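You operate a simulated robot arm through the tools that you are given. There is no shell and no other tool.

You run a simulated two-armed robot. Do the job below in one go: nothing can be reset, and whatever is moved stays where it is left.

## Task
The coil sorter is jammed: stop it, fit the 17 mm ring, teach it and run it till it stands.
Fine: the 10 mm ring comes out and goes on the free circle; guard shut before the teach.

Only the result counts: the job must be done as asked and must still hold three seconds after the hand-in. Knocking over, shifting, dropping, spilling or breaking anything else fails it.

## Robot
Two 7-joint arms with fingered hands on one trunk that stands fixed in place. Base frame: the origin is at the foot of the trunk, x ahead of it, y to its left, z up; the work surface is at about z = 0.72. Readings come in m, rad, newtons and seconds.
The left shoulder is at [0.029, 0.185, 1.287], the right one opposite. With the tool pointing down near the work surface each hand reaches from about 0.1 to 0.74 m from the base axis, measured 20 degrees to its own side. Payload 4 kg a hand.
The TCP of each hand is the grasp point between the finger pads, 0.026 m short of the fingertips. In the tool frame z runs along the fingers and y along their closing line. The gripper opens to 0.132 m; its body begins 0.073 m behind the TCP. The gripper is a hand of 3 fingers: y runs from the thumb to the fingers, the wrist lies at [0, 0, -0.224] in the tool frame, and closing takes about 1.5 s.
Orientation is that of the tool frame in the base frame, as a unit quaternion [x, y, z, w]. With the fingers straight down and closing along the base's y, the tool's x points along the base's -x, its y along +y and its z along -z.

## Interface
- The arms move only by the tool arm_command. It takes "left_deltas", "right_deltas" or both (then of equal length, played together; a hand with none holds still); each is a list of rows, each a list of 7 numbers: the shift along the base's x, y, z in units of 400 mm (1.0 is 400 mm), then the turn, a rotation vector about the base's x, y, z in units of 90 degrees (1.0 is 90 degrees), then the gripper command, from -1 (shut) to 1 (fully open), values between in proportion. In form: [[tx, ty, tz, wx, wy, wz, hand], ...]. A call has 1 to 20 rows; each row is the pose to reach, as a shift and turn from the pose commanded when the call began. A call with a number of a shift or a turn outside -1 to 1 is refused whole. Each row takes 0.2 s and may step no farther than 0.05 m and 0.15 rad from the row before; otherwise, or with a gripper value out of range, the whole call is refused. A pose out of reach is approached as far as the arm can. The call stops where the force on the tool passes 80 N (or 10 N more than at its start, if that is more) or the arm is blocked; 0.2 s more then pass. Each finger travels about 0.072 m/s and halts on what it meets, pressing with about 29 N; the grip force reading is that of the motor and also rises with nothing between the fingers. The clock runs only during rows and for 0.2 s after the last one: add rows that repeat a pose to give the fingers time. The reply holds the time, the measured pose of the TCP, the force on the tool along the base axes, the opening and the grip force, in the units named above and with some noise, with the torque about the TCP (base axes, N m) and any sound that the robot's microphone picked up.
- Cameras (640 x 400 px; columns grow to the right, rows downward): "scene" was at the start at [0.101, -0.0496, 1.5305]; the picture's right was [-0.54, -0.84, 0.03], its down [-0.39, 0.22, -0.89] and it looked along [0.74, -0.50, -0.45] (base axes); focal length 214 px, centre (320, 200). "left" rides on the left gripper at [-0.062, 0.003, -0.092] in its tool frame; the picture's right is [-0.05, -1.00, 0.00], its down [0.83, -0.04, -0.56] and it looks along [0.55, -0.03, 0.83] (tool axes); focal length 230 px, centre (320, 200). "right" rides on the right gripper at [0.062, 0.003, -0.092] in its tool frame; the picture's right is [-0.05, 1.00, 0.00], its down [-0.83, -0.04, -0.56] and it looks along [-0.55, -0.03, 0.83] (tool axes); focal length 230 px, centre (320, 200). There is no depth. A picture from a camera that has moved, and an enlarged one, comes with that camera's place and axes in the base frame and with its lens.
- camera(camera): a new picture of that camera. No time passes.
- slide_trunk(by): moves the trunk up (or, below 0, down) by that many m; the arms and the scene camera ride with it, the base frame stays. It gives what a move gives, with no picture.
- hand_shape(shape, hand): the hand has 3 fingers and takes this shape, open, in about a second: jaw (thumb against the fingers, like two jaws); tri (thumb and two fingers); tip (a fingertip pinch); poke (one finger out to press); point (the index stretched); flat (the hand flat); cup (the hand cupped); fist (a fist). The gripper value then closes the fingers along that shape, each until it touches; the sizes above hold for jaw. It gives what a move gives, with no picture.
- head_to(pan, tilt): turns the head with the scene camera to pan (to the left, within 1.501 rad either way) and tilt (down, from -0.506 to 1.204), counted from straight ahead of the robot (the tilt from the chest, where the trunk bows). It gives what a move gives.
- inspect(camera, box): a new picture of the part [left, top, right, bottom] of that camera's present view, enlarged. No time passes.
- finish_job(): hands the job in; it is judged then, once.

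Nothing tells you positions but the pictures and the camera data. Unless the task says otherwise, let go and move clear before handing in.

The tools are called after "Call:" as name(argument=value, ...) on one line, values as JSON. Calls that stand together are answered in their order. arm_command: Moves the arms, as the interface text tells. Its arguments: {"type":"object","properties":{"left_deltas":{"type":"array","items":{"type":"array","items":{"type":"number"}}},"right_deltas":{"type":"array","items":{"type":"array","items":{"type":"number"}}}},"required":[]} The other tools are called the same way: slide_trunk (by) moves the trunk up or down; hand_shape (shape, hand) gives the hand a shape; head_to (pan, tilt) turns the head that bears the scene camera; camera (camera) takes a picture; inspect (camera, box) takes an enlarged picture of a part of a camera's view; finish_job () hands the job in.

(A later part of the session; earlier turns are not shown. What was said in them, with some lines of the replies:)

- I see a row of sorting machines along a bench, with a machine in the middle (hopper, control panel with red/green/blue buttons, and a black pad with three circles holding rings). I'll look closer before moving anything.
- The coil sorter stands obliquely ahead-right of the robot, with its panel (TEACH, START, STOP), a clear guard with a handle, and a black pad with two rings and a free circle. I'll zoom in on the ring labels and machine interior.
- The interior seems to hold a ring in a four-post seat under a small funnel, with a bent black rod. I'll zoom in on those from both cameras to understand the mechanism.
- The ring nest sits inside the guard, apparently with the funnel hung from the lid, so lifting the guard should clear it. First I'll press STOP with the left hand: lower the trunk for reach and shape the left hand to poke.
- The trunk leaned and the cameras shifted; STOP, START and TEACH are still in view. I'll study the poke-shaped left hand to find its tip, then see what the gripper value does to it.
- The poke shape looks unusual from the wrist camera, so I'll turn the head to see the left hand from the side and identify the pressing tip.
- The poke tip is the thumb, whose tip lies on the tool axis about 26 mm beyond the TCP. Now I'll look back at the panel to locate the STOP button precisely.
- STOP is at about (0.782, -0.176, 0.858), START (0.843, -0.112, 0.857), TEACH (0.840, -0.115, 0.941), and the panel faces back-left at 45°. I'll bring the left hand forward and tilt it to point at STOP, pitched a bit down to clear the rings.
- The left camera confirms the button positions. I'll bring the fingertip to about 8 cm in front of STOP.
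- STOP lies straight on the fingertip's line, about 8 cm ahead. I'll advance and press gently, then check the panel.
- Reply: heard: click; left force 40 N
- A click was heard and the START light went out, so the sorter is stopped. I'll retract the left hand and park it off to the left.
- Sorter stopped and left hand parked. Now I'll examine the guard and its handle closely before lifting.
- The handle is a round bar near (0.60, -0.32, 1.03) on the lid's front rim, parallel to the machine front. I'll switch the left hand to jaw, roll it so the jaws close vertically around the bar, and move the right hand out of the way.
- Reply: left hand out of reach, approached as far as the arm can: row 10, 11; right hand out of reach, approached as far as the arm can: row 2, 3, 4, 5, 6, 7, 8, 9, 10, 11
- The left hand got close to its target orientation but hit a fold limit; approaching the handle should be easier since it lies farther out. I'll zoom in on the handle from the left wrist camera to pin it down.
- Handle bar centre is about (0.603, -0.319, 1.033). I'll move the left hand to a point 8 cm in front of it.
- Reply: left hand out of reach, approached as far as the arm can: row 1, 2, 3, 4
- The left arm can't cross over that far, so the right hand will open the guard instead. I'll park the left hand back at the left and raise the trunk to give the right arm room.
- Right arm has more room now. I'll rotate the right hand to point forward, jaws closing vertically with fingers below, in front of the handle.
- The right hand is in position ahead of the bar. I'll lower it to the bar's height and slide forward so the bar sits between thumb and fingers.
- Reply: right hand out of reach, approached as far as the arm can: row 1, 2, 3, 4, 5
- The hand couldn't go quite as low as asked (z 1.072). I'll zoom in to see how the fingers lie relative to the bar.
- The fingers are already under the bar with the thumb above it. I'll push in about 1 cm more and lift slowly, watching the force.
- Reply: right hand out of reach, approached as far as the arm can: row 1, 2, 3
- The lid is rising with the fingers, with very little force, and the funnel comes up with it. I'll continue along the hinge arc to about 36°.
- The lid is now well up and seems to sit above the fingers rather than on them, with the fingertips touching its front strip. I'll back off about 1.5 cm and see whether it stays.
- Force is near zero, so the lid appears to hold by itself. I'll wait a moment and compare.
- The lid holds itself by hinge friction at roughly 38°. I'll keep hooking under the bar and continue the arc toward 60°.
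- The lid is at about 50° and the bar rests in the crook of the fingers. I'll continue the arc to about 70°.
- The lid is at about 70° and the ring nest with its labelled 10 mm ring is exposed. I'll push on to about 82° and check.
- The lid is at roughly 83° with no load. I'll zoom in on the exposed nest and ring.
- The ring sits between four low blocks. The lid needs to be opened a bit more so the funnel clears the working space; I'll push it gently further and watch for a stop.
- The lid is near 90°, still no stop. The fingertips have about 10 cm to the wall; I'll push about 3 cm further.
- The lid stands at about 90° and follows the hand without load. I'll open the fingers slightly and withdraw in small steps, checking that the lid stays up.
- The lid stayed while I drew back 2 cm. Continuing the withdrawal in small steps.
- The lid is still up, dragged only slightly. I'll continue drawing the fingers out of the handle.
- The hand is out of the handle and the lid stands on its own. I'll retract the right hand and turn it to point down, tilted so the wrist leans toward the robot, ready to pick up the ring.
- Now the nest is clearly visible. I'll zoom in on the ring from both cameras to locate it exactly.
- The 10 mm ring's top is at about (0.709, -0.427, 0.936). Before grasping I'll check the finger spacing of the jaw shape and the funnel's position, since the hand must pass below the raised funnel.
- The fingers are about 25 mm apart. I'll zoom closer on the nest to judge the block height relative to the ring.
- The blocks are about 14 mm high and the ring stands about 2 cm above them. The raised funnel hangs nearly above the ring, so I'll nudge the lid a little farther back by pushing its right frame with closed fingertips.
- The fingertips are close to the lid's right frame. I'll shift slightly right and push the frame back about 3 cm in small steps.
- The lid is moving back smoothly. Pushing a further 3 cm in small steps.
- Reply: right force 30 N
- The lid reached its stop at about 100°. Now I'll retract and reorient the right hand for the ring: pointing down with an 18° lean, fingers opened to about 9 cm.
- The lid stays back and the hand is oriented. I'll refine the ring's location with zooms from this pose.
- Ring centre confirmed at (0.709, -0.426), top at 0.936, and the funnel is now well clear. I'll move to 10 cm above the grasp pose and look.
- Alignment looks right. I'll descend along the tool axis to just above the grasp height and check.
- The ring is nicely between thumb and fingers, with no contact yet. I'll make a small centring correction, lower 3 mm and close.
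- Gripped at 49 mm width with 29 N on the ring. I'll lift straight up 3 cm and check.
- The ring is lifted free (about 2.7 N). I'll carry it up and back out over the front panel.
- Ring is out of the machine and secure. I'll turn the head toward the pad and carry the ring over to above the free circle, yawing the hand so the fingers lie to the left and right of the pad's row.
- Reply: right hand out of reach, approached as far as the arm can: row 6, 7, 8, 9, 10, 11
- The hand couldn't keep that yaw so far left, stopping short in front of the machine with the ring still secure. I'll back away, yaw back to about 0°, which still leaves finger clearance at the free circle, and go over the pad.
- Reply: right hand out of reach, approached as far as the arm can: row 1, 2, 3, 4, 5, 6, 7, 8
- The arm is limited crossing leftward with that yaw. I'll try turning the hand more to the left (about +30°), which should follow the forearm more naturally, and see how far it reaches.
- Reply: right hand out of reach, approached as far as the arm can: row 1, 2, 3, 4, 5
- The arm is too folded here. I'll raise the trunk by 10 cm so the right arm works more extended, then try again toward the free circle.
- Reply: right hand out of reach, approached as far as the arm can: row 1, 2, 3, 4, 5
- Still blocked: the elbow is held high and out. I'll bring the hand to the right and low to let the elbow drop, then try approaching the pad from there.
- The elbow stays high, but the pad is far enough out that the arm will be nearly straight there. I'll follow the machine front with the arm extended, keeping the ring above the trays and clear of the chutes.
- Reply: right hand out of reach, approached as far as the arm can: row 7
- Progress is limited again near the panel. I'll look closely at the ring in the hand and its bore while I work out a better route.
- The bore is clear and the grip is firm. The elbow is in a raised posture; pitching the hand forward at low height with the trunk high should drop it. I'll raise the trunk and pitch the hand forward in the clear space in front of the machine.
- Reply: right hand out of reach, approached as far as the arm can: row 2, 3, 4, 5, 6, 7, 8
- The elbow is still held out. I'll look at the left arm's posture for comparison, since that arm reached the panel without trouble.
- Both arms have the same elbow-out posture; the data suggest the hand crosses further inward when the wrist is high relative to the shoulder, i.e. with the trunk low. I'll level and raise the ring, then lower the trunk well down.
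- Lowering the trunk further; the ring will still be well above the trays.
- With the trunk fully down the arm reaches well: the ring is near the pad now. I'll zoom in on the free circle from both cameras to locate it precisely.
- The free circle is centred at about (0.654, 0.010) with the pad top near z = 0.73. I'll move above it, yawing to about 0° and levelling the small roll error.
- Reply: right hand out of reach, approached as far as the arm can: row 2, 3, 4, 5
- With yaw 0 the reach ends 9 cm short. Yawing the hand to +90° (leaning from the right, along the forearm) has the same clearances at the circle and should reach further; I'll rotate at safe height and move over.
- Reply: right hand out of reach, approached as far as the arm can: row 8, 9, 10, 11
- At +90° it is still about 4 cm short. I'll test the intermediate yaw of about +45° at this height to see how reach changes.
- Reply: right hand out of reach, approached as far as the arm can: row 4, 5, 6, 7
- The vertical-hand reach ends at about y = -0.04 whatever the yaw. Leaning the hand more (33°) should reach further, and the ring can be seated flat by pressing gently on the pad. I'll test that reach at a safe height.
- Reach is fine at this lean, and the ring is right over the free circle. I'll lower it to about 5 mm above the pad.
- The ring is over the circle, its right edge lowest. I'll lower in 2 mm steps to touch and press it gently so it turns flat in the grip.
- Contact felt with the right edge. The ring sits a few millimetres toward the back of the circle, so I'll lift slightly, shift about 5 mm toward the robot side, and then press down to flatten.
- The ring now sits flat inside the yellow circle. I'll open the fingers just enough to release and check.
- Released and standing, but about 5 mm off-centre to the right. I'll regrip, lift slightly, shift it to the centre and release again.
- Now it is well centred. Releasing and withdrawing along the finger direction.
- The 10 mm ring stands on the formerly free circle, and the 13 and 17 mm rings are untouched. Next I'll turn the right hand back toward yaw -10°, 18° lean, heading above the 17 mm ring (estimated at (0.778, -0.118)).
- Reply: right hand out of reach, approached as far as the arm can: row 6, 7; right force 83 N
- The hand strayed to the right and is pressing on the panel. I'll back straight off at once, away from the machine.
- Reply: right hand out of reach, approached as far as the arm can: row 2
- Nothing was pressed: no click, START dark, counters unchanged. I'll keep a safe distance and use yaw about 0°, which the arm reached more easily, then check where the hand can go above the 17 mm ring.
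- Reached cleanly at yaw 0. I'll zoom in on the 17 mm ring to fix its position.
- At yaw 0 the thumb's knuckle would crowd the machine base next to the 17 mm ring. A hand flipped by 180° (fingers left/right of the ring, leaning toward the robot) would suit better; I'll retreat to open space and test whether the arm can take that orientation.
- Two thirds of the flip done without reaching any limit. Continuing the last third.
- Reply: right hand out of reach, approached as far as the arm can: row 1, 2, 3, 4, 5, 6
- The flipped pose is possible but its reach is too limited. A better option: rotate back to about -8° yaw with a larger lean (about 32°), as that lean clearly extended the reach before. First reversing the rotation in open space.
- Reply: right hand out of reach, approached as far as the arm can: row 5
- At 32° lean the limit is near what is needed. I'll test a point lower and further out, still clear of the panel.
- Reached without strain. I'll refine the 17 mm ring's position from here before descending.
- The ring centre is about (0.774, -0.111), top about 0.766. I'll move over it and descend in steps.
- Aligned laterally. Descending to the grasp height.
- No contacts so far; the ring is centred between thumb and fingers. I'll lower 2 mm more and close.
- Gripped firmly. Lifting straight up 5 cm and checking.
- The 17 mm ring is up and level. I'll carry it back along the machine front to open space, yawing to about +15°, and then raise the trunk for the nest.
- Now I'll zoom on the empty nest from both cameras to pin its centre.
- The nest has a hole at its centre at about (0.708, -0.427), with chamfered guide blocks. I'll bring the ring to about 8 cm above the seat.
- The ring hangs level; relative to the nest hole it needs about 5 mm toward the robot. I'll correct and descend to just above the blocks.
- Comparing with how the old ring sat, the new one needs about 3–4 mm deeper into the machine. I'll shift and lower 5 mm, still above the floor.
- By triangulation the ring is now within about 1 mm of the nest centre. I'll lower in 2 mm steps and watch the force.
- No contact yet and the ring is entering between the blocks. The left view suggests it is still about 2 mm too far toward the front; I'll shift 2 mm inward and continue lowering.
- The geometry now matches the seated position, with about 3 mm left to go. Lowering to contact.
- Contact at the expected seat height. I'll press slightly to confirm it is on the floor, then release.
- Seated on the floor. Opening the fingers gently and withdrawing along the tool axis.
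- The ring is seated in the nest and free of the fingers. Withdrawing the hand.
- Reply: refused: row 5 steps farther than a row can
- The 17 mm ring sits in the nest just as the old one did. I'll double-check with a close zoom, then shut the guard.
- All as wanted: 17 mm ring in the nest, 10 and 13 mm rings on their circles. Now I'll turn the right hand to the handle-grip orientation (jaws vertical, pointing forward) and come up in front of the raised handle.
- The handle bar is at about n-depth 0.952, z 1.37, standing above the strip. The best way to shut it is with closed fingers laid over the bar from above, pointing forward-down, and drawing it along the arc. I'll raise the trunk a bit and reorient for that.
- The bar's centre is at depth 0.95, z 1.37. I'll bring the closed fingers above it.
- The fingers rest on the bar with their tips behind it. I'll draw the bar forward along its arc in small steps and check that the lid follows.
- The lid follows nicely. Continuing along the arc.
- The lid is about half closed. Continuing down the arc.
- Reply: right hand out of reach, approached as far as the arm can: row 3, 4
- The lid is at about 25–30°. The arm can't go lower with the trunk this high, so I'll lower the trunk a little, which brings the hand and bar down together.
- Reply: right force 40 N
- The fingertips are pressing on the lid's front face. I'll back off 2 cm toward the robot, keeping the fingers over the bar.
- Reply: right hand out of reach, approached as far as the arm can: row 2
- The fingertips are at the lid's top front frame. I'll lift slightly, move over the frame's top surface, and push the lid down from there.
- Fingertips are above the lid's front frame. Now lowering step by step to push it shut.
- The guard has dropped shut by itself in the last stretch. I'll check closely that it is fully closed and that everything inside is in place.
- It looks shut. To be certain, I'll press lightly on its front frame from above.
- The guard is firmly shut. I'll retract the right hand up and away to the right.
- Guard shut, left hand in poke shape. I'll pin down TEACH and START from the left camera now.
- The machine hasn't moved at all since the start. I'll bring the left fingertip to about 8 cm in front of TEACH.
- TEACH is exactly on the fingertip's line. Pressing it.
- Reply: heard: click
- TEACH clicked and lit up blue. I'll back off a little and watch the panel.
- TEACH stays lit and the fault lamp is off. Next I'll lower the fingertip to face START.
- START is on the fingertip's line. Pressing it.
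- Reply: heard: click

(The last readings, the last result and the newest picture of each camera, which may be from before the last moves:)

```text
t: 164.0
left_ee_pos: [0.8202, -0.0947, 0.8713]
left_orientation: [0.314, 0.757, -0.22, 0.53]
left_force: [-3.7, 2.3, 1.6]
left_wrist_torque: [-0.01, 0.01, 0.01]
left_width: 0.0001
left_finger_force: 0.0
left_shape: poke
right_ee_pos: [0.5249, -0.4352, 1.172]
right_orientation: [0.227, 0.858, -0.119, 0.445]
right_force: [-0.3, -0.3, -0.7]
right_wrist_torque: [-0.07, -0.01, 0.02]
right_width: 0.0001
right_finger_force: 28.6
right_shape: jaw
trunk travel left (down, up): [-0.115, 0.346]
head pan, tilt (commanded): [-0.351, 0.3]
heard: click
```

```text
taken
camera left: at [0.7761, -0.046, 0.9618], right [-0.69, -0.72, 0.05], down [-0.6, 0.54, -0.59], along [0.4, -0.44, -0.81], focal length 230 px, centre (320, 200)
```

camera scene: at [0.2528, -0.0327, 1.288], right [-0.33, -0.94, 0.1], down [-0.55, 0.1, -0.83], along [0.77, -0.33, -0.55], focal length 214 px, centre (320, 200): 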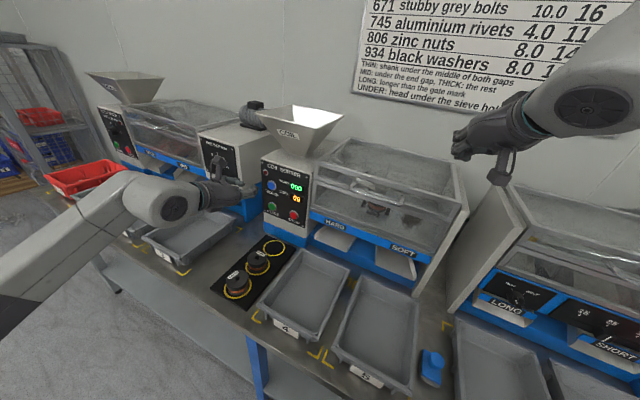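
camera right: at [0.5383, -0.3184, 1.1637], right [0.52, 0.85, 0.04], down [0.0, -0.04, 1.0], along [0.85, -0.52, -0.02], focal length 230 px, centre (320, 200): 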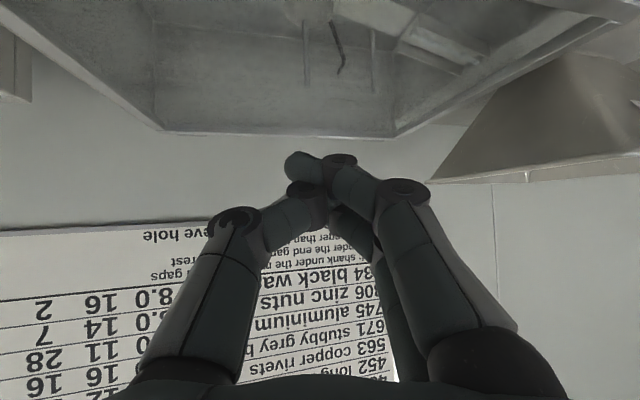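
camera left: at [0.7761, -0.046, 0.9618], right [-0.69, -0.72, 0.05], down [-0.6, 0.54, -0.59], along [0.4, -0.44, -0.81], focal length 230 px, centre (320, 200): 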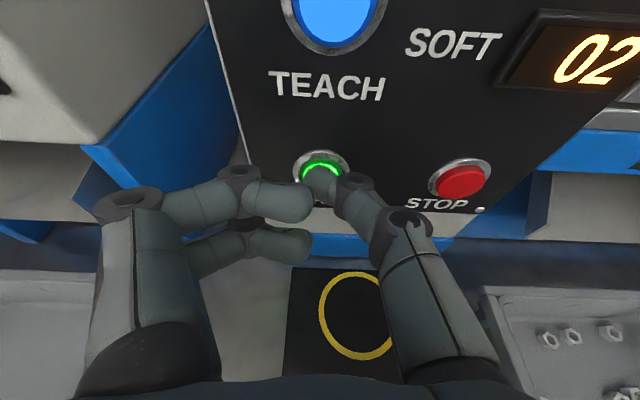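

The sorter is running: START is lit, the counters are counting and nuts are dropping into the trays. I'll retract the left hand and wait for it to stop.

Call:
arm_command(left_deltas=[[-0.083, 0.083, 0.0428, 0, 0, 0, -1], [-0.166, 0.166, 0.0855, 0, 0, 0, -1], [-0.2281, 0.2244, 0.1465, 0, 0, 0, -1], [-0.2903, 0.2829, 0.2075, 0, 0, 0, -1], [-0.3524, 0.3414, 0.2685, 0, 0, 0, -1], [-0.4145, 0.3998, 0.3295, 0, 0, 0, -1], [-0.4645, 0.4915, 0.3503, 0, 0, 0, -1], [-0.5145, 0.5831, 0.3712, 0, 0, 0, -1], [-0.5645, 0.6748, 0.392, 0, 0, 0, -1], [-0.6145, 0.7665, 0.4128, 0, 0, 0, -1], [-0.6645, 0.8582, 0.4337, 0, 0, 0, -1], [-0.7145, 0.9498, 0.4545, 0, 0, 0, -1]])

Call:
camera(camera="scene")

Call:
inspect(camera="scene", box=[250, 140, 460, 300])

Call:
inspect(camera="scene", box=[200, 220, 440, 400])

```text
t: 166.6
left_ee_pos: [0.5356, 0.2852, 1.0571]
left_orientation: [0.313, 0.756, -0.219, 0.531]
left_force: [-1.1, -0.3, -0.1]
left_wrist_torque: [0.03, -0.01, 0.04]
left_width: 0.0
left_finger_force: 0.0
left_shape: poke
right_ee_pos: [0.5255, -0.4354, 1.1734]
right_orientation: [0.228, 0.857, -0.121, 0.446]
right_force: [0.4, 0.1, 0.1]
right_wrist_torque: [-0.01, 0.0, 0.03]
right_width: 0.0001
right_finger_force: 28.6
right_shape: jaw
trunk travel left (down, up): [-0.115, 0.346]
head pan, tilt (commanded): [-0.351, 0.3]
```

```text
taken
camera scene: at [0.2507, -0.0302, 1.2887], right [-0.33, -0.94, 0.1], down [-0.55, 0.1, -0.83], along [0.77, -0.33, -0.55], focal length 214 px, centre (320, 200)
```

scene: 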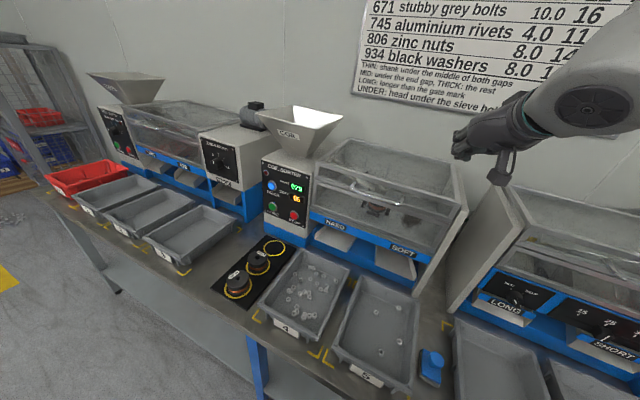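

```text
2.50 times, centred on (355, 220) of scene
camera zoom: at [0.2507, -0.0302, 1.2887], right [-0.33, -0.94, 0.1], down [-0.55, 0.1, -0.83], along [0.77, -0.33, -0.55], focal length 536 px, centre (232, 150)
```

zoom: 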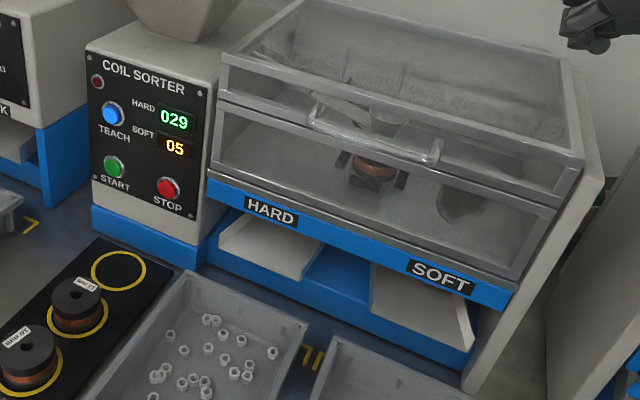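

```text
2.22 times, centred on (320, 310) of scene
camera zoom: at [0.2507, -0.0302, 1.2887], right [-0.33, -0.94, 0.1], down [-0.55, 0.1, -0.83], along [0.77, -0.33, -0.55], focal length 477 px, centre (320, -44)
```

zoom: 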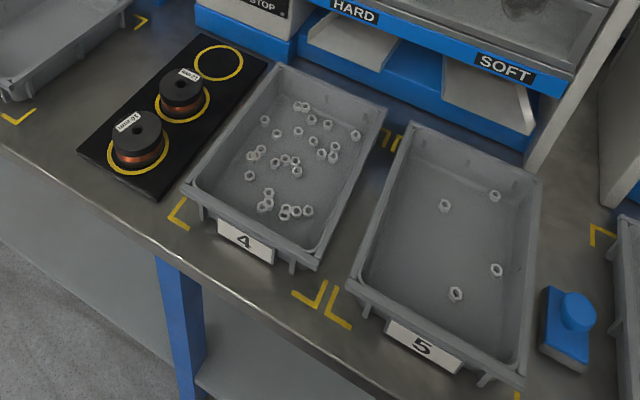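

The counters read HARD 029, SOFT 05 and START looks dark. I'll wait a couple of seconds to see whether it has really stopped.

Call:
arm_command(left_deltas=[[0, 0, 0, 0, 0, 0, -1], [0, 0, 0, 0, 0, 0, -1], [0, 0, 0, 0, 0, 0, -1], [0, 0, 0, 0, 0, 0, -1], [0, 0, 0, 0, 0, 0, -1], [0, 0, 0, 0, 0, 0, -1], [0, 0, 0, 0, 0, 0, -1], [0, 0, 0, 0, 0, 0, -1], [0, 0, 0, 0, 0, 0, -1], [0, 0, 0, 0, 0, 0, -1]])

Call:
inspect(camera="scene", box=[250, 145, 330, 245])

Call:
inspect(camera="scene", box=[300, 140, 460, 300])

Call:
inspect(camera="left", box=[240, 0, 460, 180])

```text
t: 168.8
left_ee_pos: [0.5358, 0.2839, 1.0556]
left_orientation: [0.313, 0.757, -0.219, 0.53]
left_force: [0.6, 0.2, -0.2]
left_wrist_torque: [-0.02, -0.03, -0.03]
left_width: 0.0
left_finger_force: 0.0
left_shape: poke
right_ee_pos: [0.5257, -0.4357, 1.172]
right_orientation: [0.228, 0.857, -0.121, 0.446]
right_force: [0.6, -0.3, -0.1]
right_wrist_torque: [0.02, 0.03, -0.02]
right_width: 0.0
right_finger_force: 29.2
right_shape: jaw
trunk travel left (down, up): [-0.115, 0.346]
head pan, tilt (commanded): [-0.351, 0.3]
```

```text
4.00 times, centred on (290, 195) of scene
camera zoom: at [0.2518, -0.0314, 1.2884], right [-0.33, -0.94, 0.1], down [-0.55, 0.1, -0.83], along [0.77, -0.33, -0.55], focal length 858 px, centre (440, 220)
```

zoom: 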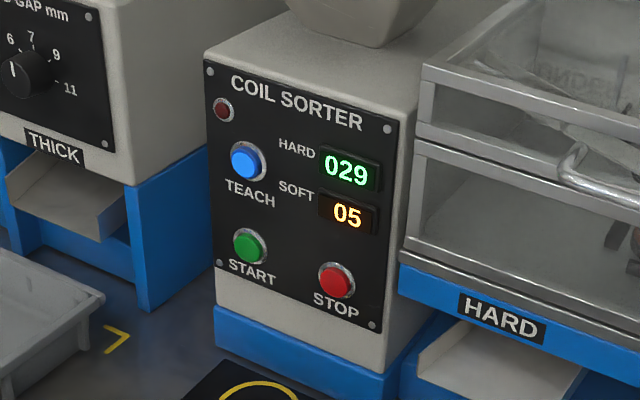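

```text
2.50 times, centred on (380, 220) of scene
camera zoom: at [0.2518, -0.0314, 1.2884], right [-0.33, -0.94, 0.1], down [-0.55, 0.1, -0.83], along [0.77, -0.33, -0.55], focal length 536 px, centre (170, 150)
```

zoom: 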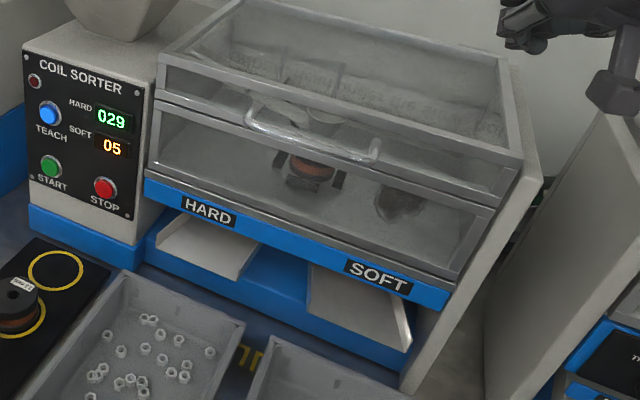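

```text
2.22 times, centred on (350, 90) of left
camera zoom: at [0.4919, 0.3328, 1.1461], right [-0.69, -0.72, 0.05], down [-0.6, 0.54, -0.59], along [0.4, -0.44, -0.81], focal length 511 px, centre (253, 444)
```

zoom: 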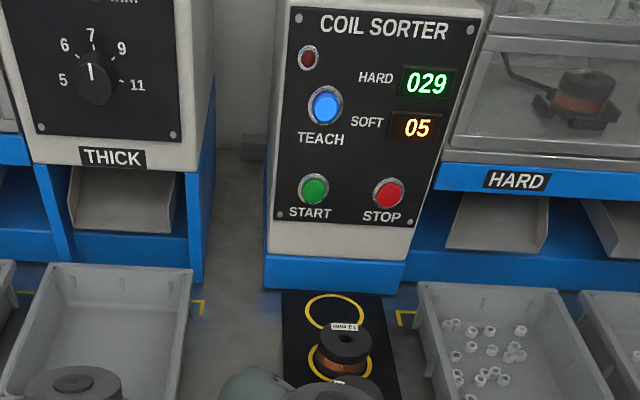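

The counters are steady at 029/05, START is dark and the fault lamp is off, so it stands. I'll raise the trunk to move clear and check that the hopper is empty.

Call:
slide_trunk(by=0.34)

Call:
head_to(pan=-0.35, tilt=0.5)

Call:
camera(camera="scene")

Call:
camera(camera="left")

Call:
camera(camera="right")

```text
t: 172.2
left_ee_pos: [0.5335, 0.2845, 1.3942]
left_orientation: [0.314, 0.756, -0.221, 0.53]
left_force: [-0.6, 0.3, 0.0]
left_wrist_torque: [0.0, 0.02, 0.02]
left_width: 0.0001
left_finger_force: 0.1
left_shape: poke
right_ee_pos: [0.5249, -0.4357, 1.5118]
right_orientation: [0.227, 0.857, -0.12, 0.446]
right_force: [0.3, -0.2, 0.4]
right_wrist_torque: [0.0, 0.01, -0.03]
right_width: 0.0
right_finger_force: 28.7
right_shape: jaw
trunk travel left (down, up): [-0.455, 0.006]
head pan, tilt (commanded): [-0.351, 0.3]
```

```text
t: 172.9
left_ee_pos: [0.534, 0.2841, 1.3943]
left_orientation: [0.313, 0.757, -0.219, 0.53]
left_force: [0.1, -0.3, -0.1]
left_wrist_torque: [-0.01, -0.03, -0.02]
left_width: 0.0
left_finger_force: 0.0
left_shape: poke
right_ee_pos: [0.5248, -0.4363, 1.5115]
right_orientation: [0.227, 0.857, -0.12, 0.446]
right_force: [-0.5, -0.3, -0.1]
right_wrist_torque: [0.0, -0.02, 0.05]
right_width: 0.0001
right_finger_force: 28.7
right_shape: jaw
trunk travel left (down, up): [-0.455, 0.006]
head pan, tilt (commanded): [-0.351, 0.499]
```

```text
taken
camera scene: at [0.076, -0.0305, 1.6698], right [-0.34, -0.94, 0.0], down [-0.45, 0.16, -0.88], along [0.82, -0.3, -0.48], focal length 214 px, centre (320, 200)
```

scene: 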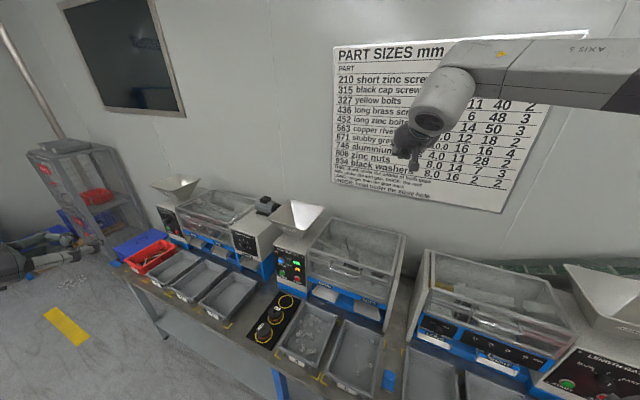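

```text
taken
camera left: at [0.4898, 0.3339, 1.4843], right [-0.69, -0.72, 0.05], down [-0.6, 0.54, -0.59], along [0.4, -0.44, -0.81], focal length 230 px, centre (320, 200)
```

left: 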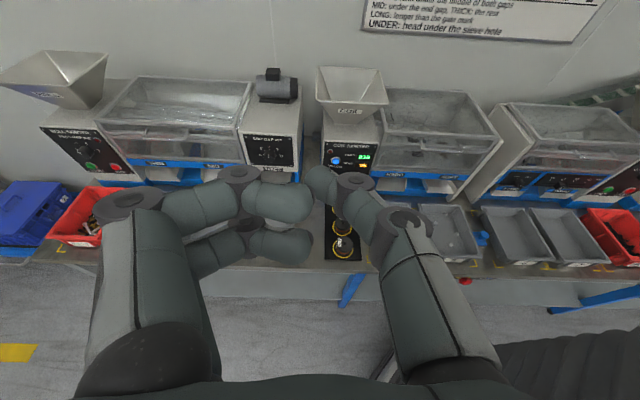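

```text
taken
camera right: at [0.4308, -0.3786, 1.515], right [0.52, 0.85, 0.04], down [0.0, -0.05, 1.0], along [0.85, -0.52, -0.02], focal length 230 px, centre (320, 200)
```

right: 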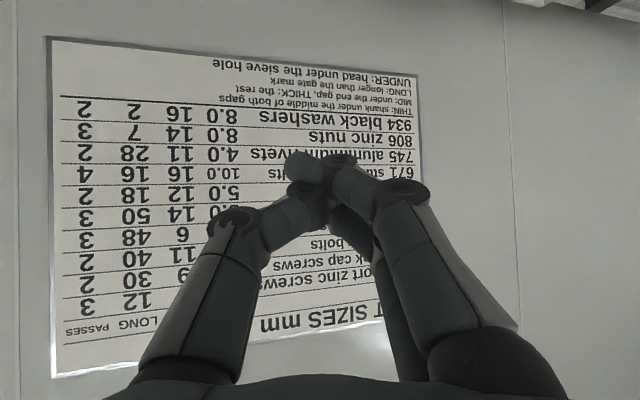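

Call:
inspect(camera="scene", box=[260, 190, 420, 320])

Call:
inspect(camera="left", box=[300, 55, 400, 175])

Call:
inspect(camera="scene", box=[230, 270, 400, 400])

```text
3.08 times, centred on (340, 255) of scene
camera zoom: at [0.076, -0.0305, 1.6698], right [-0.34, -0.94, 0.0], down [-0.45, 0.16, -0.88], along [0.82, -0.3, -0.48], focal length 660 px, centre (258, 31)
```

zoom: 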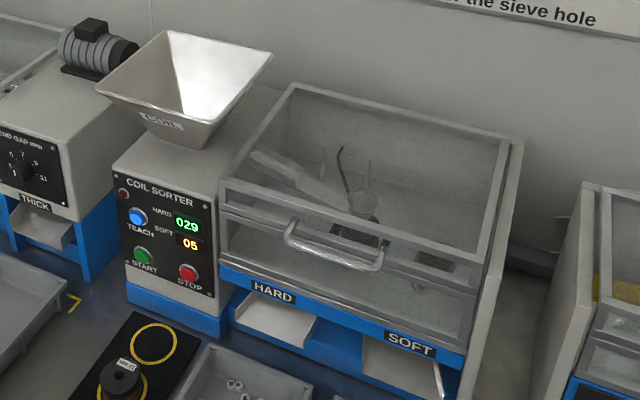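

```text
3.33 times, centred on (350, 115) of left
camera zoom: at [0.4898, 0.3339, 1.4843], right [-0.69, -0.72, 0.05], down [-0.6, 0.54, -0.59], along [0.4, -0.44, -0.81], focal length 767 px, centre (220, 483)
```

zoom: 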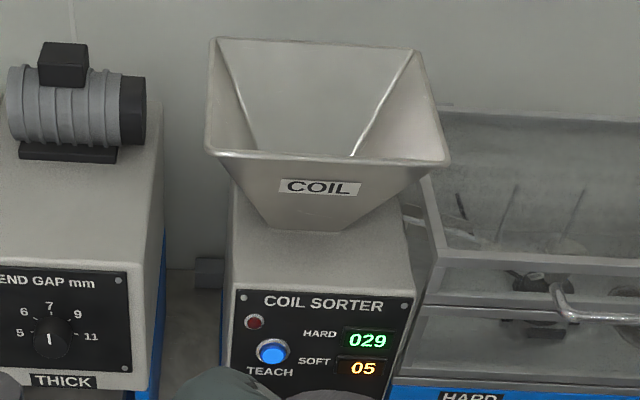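

```text
3.08 times, centred on (315, 335) of scene
camera zoom: at [0.076, -0.0305, 1.6698], right [-0.34, -0.94, 0.0], down [-0.45, 0.16, -0.88], along [0.82, -0.3, -0.48], focal length 660 px, centre (335, -215)
```

zoom: 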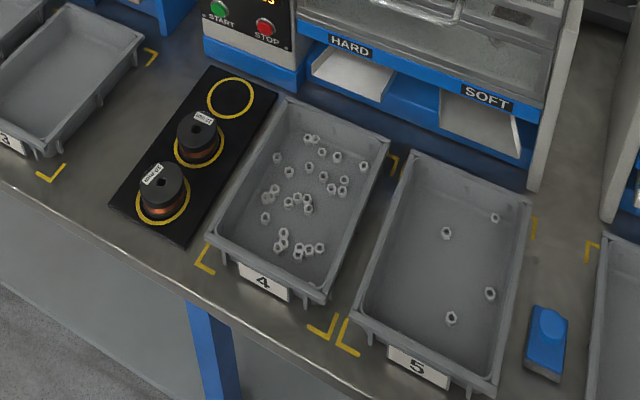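

All quiet. For certainty about the hopper I'll turn the right hand down so its camera can look into it, well clear of everything.

Call:
arm_command(right_deltas=[[0, 0, 0, 0.0187, 0.0697, 0.0451, -1], [0, 0, 0, 0.0373, 0.1394, 0.0902, -1], [0, 0, 0, 0.056, 0.2091, 0.1353, -1], [0, 0, 0, 0.0747, 0.2787, 0.1803, -1], [0, 0, 0, 0.0934, 0.3484, 0.2254, -1], [0, 0, 0, 0.112, 0.4181, 0.2705, -1], [0, 0, 0, 0.1307, 0.4878, 0.3156, -1]])

Call:
camera(camera="right")

```text
t: 174.5
left_ee_pos: [0.5342, 0.285, 1.3941]
left_orientation: [0.314, 0.757, -0.22, 0.529]
left_force: [-0.9, -0.1, 0.4]
left_wrist_torque: [-0.03, -0.01, -0.01]
left_width: 0.0
left_finger_force: 0.0
left_shape: poke
right_ee_pos: [0.5272, -0.4342, 1.513]
right_orientation: [-0.003, 0.996, 0.0, 0.086]
right_force: [-0.2, 0.6, 0.1]
right_wrist_torque: [-0.02, 0.05, 0.0]
right_width: 0.0
right_finger_force: 28.6
right_shape: jaw
trunk travel left (down, up): [-0.455, 0.006]
head pan, tilt (commanded): [-0.351, 0.499]
```

```text
taken
camera right: at [0.4504, -0.4337, 1.5924], right [0.04, 1.0, 0.01], down [0.72, -0.04, 0.69], along [0.69, -0.02, -0.72], focal length 230 px, centre (320, 200)
```

right: 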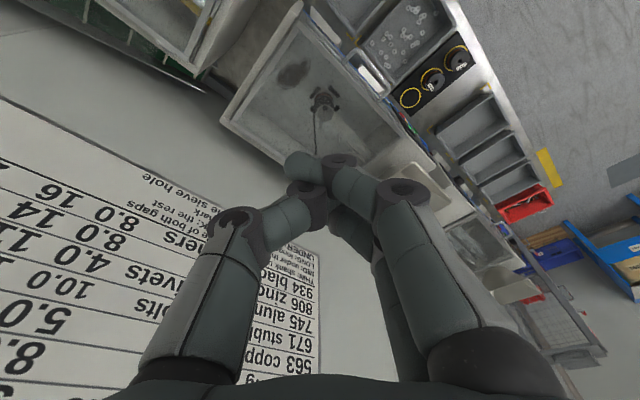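

Call:
inspect(camera="right", box=[350, 130, 480, 240])

Call:
inspect(camera="right", box=[230, 0, 480, 160])

```text
3.64 times, centred on (415, 185) of right
camera zoom: at [0.4504, -0.4337, 1.5924], right [0.04, 1.0, 0.01], down [0.72, -0.04, 0.69], along [0.69, -0.02, -0.72], focal length 837 px, centre (-26, 254)
```

zoom: 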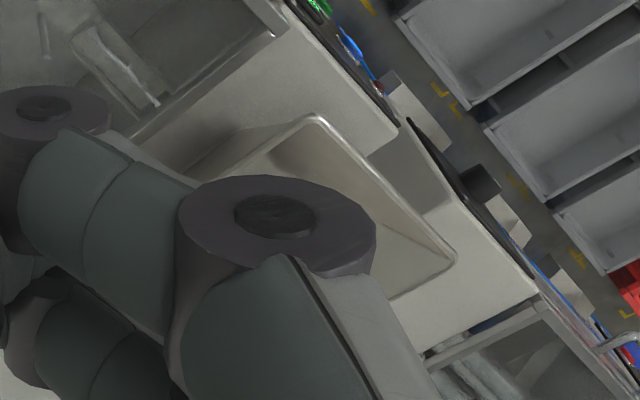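

```text
2.50 times, centred on (355, 80) of right
camera zoom: at [0.4504, -0.4337, 1.5924], right [0.04, 1.0, 0.01], down [0.72, -0.04, 0.69], along [0.69, -0.02, -0.72], focal length 575 px, centre (232, 500)
```

zoom: 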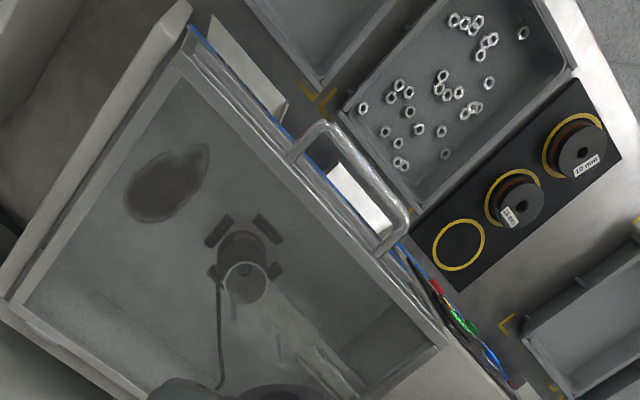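

The feed chute is empty; the fingers block part of the hopper view, so I'll open them to see in.

Call:
arm_command(right_deltas=[[0, 0, 0, 0, 0, 0, 1], [0, 0, 0, 0, 0, 0, 1], [0, 0, 0, 0, 0, 0, 1], [0, 0, 0, 0, 0, 0, 1], [0, 0, 0, 0, 0, 0, 1], [0, 0, 0, 0, 0, 0, 1]])

Call:
inspect(camera="right", box=[280, 80, 480, 240])

Call:
inspect(camera="scene", box=[260, 240, 330, 310])

```text
t: 175.9
left_ee_pos: [0.5339, 0.2844, 1.3945]
left_orientation: [0.313, 0.757, -0.22, 0.53]
left_force: [0.7, 0.6, 0.5]
left_wrist_torque: [-0.02, 0.01, 0.05]
left_width: 0.0003
left_finger_force: 0.1
left_shape: poke
right_ee_pos: [0.5257, -0.4357, 1.512]
right_orientation: [-0.003, 0.996, 0.0, 0.088]
right_force: [0.3, -0.9, 0.7]
right_wrist_torque: [-0.03, 0.02, -0.03]
right_width: 0.1319
right_finger_force: 0.0
right_shape: jaw
trunk travel left (down, up): [-0.455, 0.006]
head pan, tilt (commanded): [-0.351, 0.499]
```

```text
2.50 times, centred on (380, 160) of right
camera zoom: at [0.4491, -0.434, 1.5927], right [0.05, 1.0, 0.01], down [0.72, -0.04, 0.69], along [0.69, -0.03, -0.72], focal length 575 px, centre (170, 300)
```

zoom: 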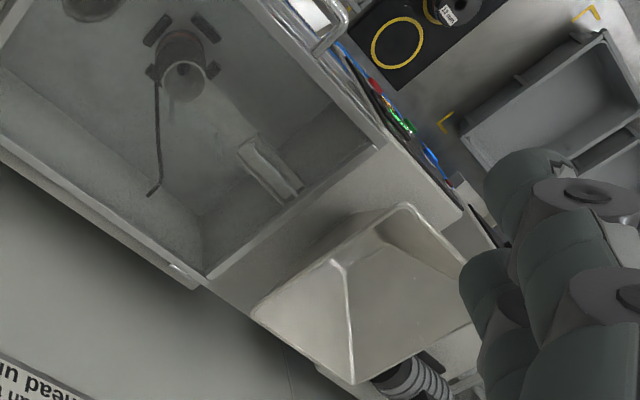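

```text
5.71 times, centred on (295, 275) of scene
camera zoom: at [0.0761, -0.0306, 1.6697], right [-0.34, -0.94, 0.0], down [-0.45, 0.16, -0.88], along [0.82, -0.3, -0.48], focal length 1226 px, centre (463, -229)
```

zoom: 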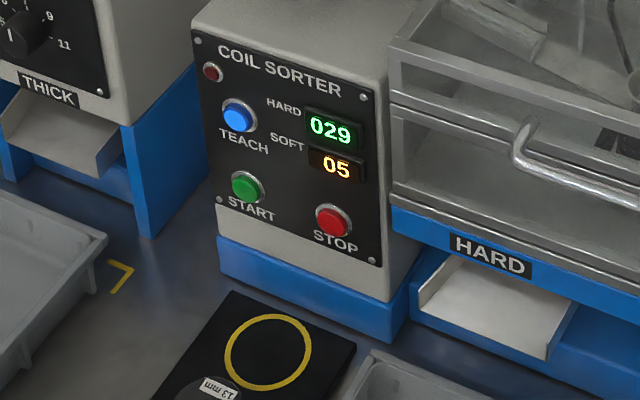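

The hopper and feed chute are empty, and the sorter has stopped by itself at HARD 029 / SOFT 05 with the fault lamp off. The guard is shut with the 17 mm ring in the nest, the 10 mm ring is on the formerly free circle, and both hands are clear. I'm handing the job in.

Call:
finish_job()

```text
The job is handed in.
```

The coil sorter has been stopped, refitted with the 17 mm ring, taught and run until it stopped on its own. The job is handed in.

- **Rings:** The 17 mm ring is in the nest. The 10 mm ring stands on the circle that was free, and the 13 mm ring was not touched.
- **Guard and teach:** The guard was shut and pressed down before TEACH. TEACH clicked and stayed lit.
- **Run:** It stopped with HARD at 029 and SOFT at 05. The hopper and feed chute are empty and the fault lamp is off.

**Panel contact:** While moving towards the 17 mm ring, the right hand pressed on the control panel with roughly 80 N, because the arm could not reach the pose I gave it. I backed off at once. No button clicked, the counters did not change, and the panel's position in later pictures matched the start.

Both hands are clear of the machine.
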